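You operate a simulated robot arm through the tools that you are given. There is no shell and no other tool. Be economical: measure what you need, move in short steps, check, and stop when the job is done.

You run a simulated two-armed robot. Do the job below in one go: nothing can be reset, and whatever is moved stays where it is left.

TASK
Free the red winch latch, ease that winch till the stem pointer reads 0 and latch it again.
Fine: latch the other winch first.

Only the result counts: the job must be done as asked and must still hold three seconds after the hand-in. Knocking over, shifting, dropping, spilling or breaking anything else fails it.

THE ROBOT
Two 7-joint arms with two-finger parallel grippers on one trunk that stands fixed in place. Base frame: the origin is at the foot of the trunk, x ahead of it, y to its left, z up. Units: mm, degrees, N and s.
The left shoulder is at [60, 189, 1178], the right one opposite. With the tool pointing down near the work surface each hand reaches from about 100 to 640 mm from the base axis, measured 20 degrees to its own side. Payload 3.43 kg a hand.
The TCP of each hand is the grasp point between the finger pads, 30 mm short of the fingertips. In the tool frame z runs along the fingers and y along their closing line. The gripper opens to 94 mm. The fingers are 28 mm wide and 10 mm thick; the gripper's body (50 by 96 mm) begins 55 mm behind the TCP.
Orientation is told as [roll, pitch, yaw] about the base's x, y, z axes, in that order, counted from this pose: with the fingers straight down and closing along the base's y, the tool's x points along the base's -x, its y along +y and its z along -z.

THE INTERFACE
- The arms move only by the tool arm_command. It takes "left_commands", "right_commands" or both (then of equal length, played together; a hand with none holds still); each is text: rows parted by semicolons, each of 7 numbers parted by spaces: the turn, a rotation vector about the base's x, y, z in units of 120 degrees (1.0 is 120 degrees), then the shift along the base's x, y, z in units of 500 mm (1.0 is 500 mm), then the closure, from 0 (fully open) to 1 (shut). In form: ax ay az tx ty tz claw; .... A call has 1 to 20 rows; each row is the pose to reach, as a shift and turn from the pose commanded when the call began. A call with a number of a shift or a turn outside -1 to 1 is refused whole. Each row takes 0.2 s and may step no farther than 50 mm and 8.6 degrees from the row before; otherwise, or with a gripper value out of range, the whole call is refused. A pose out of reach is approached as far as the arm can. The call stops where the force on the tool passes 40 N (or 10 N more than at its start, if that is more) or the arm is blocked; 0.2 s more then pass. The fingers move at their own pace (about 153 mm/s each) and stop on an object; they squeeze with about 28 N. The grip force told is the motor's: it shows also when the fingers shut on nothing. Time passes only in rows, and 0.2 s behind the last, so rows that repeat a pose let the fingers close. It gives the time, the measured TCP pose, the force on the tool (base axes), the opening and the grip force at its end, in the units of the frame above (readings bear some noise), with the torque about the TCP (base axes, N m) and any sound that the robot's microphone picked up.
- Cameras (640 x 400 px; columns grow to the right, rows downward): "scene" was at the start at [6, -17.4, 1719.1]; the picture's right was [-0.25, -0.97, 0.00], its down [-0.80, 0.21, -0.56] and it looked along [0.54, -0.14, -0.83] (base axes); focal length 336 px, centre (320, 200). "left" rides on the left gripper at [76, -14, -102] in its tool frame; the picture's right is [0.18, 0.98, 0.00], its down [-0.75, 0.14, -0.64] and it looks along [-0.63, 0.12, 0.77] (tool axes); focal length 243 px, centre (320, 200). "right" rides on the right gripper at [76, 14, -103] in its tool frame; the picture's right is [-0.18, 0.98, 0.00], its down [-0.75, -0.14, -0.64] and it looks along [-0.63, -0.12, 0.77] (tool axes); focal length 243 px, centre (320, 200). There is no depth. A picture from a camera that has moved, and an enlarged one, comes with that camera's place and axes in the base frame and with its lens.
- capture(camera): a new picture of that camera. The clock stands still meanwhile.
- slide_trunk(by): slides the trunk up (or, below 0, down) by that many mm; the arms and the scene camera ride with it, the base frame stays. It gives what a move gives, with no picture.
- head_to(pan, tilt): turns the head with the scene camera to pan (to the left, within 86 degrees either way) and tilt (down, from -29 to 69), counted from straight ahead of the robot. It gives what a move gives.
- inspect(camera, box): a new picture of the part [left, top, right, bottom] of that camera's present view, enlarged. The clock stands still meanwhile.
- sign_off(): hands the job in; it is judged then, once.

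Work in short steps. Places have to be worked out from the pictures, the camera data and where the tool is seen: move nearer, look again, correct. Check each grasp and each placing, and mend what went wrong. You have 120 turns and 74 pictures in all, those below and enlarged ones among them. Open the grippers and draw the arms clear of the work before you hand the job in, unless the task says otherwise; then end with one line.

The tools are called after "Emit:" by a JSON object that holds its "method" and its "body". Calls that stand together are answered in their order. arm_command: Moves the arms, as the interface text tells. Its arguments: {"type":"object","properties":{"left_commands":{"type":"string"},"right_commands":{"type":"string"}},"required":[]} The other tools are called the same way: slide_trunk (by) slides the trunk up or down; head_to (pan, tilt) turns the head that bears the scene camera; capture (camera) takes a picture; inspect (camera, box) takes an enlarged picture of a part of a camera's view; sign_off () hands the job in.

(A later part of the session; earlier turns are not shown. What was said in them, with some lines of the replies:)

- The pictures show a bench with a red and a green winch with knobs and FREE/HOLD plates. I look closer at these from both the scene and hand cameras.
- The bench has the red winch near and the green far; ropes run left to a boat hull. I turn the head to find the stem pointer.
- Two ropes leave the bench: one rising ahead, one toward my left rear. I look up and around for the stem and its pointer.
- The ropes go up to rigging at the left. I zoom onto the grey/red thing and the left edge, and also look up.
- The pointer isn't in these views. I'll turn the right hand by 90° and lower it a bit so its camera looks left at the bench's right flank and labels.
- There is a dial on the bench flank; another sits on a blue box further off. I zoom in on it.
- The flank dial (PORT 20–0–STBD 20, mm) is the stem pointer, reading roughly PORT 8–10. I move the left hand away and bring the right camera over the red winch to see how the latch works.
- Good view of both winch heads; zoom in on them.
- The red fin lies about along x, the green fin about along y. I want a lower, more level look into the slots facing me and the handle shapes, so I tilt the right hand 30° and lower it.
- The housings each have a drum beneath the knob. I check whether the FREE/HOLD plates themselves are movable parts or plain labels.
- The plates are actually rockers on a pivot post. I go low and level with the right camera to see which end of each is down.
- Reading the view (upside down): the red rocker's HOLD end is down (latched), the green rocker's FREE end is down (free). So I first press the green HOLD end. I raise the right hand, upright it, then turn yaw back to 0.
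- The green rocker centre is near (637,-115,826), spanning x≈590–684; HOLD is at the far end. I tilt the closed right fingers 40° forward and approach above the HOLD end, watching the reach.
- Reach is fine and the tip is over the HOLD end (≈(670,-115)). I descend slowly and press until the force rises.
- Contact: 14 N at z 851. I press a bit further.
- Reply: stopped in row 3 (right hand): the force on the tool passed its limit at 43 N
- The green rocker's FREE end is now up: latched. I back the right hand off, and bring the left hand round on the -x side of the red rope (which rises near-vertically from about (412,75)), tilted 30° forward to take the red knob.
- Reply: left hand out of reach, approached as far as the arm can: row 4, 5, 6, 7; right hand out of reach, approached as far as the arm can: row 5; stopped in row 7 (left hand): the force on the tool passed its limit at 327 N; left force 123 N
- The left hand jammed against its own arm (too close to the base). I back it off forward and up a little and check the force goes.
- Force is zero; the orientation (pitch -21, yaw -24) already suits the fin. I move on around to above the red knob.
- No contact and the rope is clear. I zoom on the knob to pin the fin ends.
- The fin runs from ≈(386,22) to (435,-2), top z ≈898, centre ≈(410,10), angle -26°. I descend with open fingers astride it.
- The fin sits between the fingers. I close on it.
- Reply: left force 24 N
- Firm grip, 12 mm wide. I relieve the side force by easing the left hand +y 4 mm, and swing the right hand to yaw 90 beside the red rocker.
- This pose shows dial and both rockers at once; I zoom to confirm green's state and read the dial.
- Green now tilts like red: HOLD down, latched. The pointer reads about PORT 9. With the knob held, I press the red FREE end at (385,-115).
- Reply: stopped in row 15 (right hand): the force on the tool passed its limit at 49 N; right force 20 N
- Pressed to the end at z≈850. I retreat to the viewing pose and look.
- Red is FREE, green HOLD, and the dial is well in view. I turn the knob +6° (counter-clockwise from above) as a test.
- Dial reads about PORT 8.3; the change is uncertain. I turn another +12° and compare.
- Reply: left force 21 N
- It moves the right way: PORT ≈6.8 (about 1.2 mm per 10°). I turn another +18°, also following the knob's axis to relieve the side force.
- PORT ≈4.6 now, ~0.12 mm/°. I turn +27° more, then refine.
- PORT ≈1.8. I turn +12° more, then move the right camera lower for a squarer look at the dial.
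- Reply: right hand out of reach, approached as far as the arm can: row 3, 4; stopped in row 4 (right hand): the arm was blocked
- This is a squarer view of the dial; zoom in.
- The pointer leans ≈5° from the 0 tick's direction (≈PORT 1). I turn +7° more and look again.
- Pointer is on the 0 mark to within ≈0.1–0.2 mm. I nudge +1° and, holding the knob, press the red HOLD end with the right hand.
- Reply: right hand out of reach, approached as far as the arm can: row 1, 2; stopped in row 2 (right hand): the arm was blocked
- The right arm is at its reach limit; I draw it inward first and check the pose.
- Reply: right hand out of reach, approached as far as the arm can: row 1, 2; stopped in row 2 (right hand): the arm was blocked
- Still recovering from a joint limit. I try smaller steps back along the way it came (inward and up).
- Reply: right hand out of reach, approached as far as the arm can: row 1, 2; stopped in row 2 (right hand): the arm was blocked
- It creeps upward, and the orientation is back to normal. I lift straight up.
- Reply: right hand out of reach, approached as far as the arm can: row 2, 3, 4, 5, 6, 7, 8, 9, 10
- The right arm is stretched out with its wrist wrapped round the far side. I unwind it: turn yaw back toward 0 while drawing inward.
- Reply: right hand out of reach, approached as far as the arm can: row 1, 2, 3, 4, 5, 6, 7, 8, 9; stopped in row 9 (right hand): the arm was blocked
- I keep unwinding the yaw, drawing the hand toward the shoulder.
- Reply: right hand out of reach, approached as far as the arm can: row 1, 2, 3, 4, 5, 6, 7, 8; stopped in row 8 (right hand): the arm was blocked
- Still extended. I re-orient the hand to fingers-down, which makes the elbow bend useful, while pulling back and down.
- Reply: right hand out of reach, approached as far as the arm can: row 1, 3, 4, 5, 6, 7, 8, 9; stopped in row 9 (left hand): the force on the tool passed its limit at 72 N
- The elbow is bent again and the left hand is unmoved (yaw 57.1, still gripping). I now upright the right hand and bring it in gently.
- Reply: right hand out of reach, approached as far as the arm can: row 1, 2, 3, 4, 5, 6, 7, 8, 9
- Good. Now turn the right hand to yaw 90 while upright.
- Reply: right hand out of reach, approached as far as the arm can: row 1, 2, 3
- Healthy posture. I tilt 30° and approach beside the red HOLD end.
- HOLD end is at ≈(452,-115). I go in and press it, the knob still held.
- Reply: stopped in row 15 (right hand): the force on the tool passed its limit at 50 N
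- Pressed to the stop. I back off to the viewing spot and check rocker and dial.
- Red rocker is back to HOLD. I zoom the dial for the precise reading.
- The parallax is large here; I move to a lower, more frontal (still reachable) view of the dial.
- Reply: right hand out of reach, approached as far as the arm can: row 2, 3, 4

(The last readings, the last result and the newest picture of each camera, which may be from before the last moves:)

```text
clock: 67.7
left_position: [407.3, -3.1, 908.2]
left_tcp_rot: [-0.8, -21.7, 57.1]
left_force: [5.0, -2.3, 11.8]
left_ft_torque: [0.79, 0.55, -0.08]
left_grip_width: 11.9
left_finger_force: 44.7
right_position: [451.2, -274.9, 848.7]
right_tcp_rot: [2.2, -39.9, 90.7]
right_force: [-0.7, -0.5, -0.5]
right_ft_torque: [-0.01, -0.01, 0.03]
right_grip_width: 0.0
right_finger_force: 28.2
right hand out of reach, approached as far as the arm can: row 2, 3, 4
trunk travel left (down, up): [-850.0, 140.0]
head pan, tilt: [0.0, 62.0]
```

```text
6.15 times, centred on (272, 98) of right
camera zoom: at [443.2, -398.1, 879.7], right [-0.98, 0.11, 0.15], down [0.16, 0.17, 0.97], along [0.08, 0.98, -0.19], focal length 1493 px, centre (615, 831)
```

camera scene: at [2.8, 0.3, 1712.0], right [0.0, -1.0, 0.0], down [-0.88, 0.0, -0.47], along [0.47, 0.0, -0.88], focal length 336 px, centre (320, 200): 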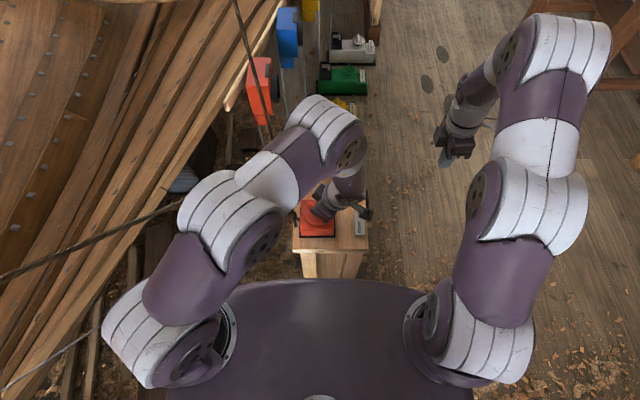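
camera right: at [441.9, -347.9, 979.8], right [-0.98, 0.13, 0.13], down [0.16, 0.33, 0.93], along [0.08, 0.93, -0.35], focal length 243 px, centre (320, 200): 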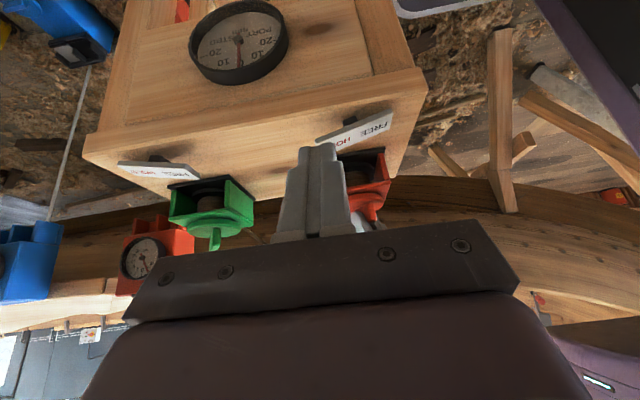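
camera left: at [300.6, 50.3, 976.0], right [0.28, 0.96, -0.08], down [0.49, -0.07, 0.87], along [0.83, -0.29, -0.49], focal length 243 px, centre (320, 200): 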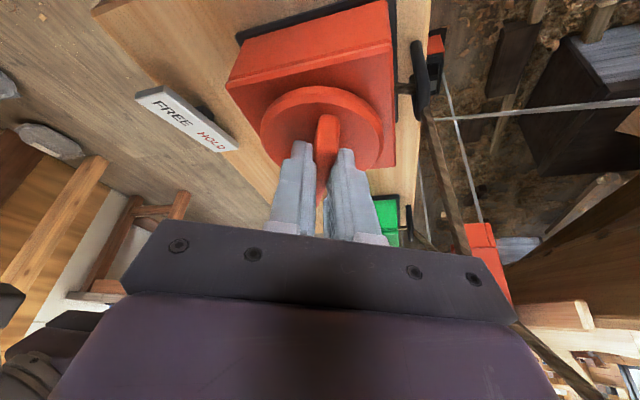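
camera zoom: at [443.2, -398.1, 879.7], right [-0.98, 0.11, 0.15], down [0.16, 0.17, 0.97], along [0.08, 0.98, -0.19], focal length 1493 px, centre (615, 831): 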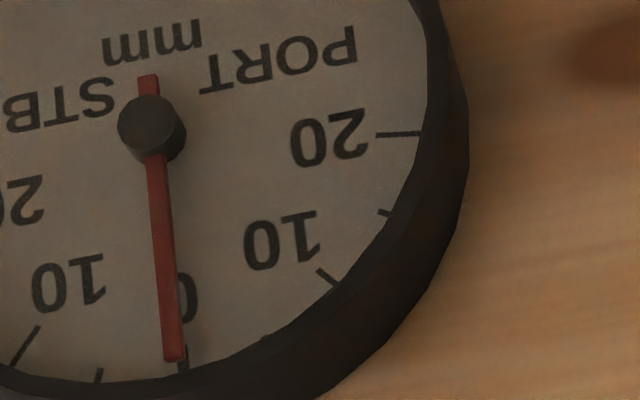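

Projecting pointer and ticks onto the dial plane gives a reading of 0 within ≈0.2 mm, and red is latched. I release the knob and withdraw the left hand along its own axis.

Emit:
{"method": "arm_command", "body": {"left_commands": "0 0 0 0 0 0 0.8; 0 0 0 0 0 0 0.6; 0 0 0 0 0 0 0.6; 0 0 0 -0.006 -0.009 0.03 0.6; 0 0 0 -0.014 -0.02 0.07 0.6; 0 0 0 -0.024 -0.034 0.12 0.6; 0 0 0 -0.034 -0.05 0.17 0.6; 0 0 0 -0.044 -0.06 0.22 0.6; 0 0 0 -0.05 -0.06 0.28 0.3; 0 0 0 -0.05 -0.06 0.34 0; 0 0 0 -0.05 -0.06 0.34 0"}}

Emit:
{"method": "inspect", "body": {"camera": "right", "box": [222, 65, 322, 130]}}

Emit:
{"method": "capture", "body": {"camera": "scene"}}

```text
clock: 70.1
left_position: [382.4, -33.1, 1077.5]
left_tcp_rot: [-0.7, -21.4, 57.0]
left_force: [0.4, 1.1, 0.2]
left_ft_torque: [0.05, 0.0, -0.02]
left_grip_width: 94.0
left_finger_force: 0.2
right_position: [451.0, -276.3, 850.2]
right_tcp_rot: [2.3, -39.9, 90.6]
right_force: [-0.7, -0.5, 0.5]
right_ft_torque: [0.03, 0.03, 0.0]
right_grip_width: 0.0
right_finger_force: 28.2
trunk travel left (down, up): [-850.0, 140.0]
head pan, tilt: [0.0, 62.0]
```

```text
6.15 times, centred on (272, 98) of right
camera zoom: at [443.6, -398.1, 879.9], right [-0.98, 0.11, 0.15], down [0.16, 0.17, 0.97], along [0.08, 0.98, -0.19], focal length 1493 px, centre (615, 831)
```

zoom: 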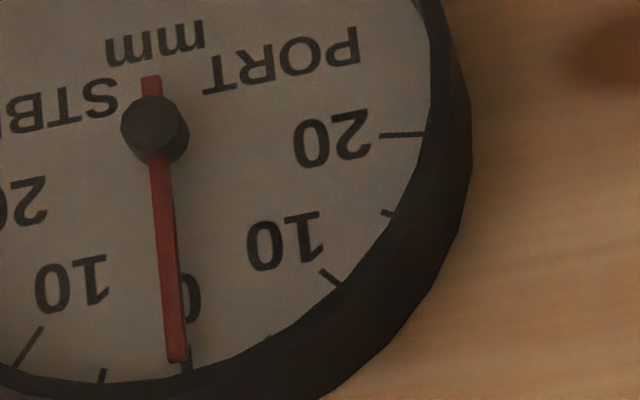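

```text
9 pictures are left
camera scene: at [2.0, 0.0, 1712.0], right [0.0, -1.0, 0.0], down [-0.88, 0.0, -0.47], along [0.47, 0.0, -0.88], focal length 336 px, centre (320, 200)
```

scene: 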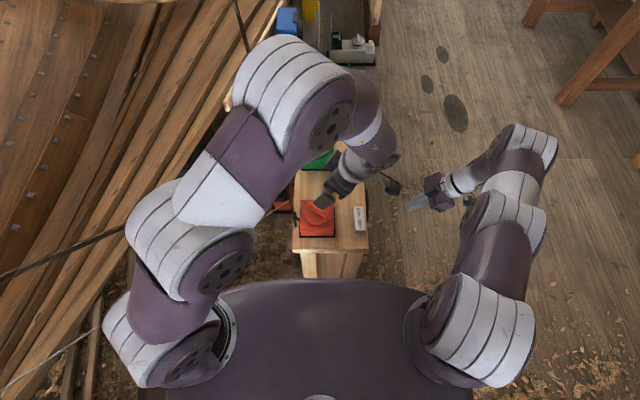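

The pointer is unchanged after release. I open the right gripper while lifting it away, then check both rockers a last time.

Emit:
{"method": "arm_command", "body": {"right_commands": "0 0 0 0 -0.02 0.05 0.5; 0 0 0 0 -0.04 0.1 0; 0 0 0 0 -0.04 0.16 0; 0 0 0 0 -0.04 0.2 0; 0 0 0 0 -0.04 0.2 0"}}

Emit:
{"method": "inspect", "body": {"camera": "right", "box": [100, 0, 420, 200]}}

```text
clock: 71.3
left_position: [381.9, -32.3, 1077.5]
left_tcp_rot: [-0.7, -21.6, 57.0]
left_force: [0.2, -0.7, 0.3]
left_ft_torque: [0.01, 0.01, -0.03]
left_grip_width: 94.0
left_finger_force: 0.1
right_position: [440.4, -284.0, 945.3]
right_tcp_rot: [2.2, -39.9, 90.5]
right_force: [0.8, 0.6, 0.2]
right_ft_torque: [-0.03, 0.03, -0.01]
right_grip_width: 94.0
right_finger_force: 0.1
right hand out of reach, approached as far as the arm can: row 1, 2, 3, 4, 5
trunk travel left (down, up): [-850.0, 140.0]
head pan, tilt: [0.0, 62.0]
```

```text
2.00 times, centred on (260, 100) of right
camera zoom: at [430.9, -406.5, 977.1], right [-0.98, 0.11, 0.15], down [0.16, 0.17, 0.97], along [0.08, 0.98, -0.19], focal length 485 px, centre (440, 400)
```

zoom: 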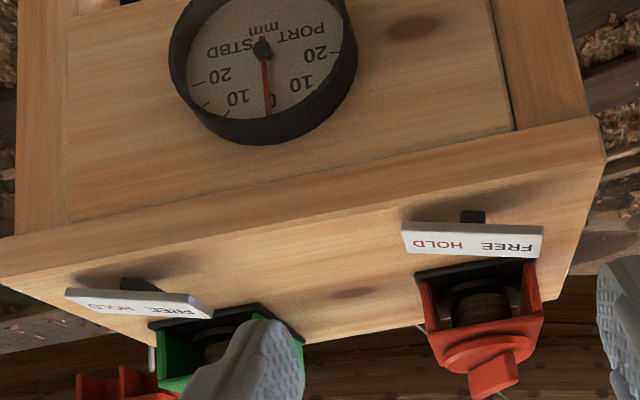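

Both rockers show HOLD down, the pointer stays at 0, the grippers are open and both arms are clear. I hand in.

Emit:
{"method": "sign_off", "body": {}}

```text
The job is handed in.
```

I latched the green winch first, then freed the red latch and eased that winch until the stem pointer read 0 (within about 0.2 mm). I then latched red again. The pointer had not moved after I let go of the knob, and both grippers are open with the arms clear.
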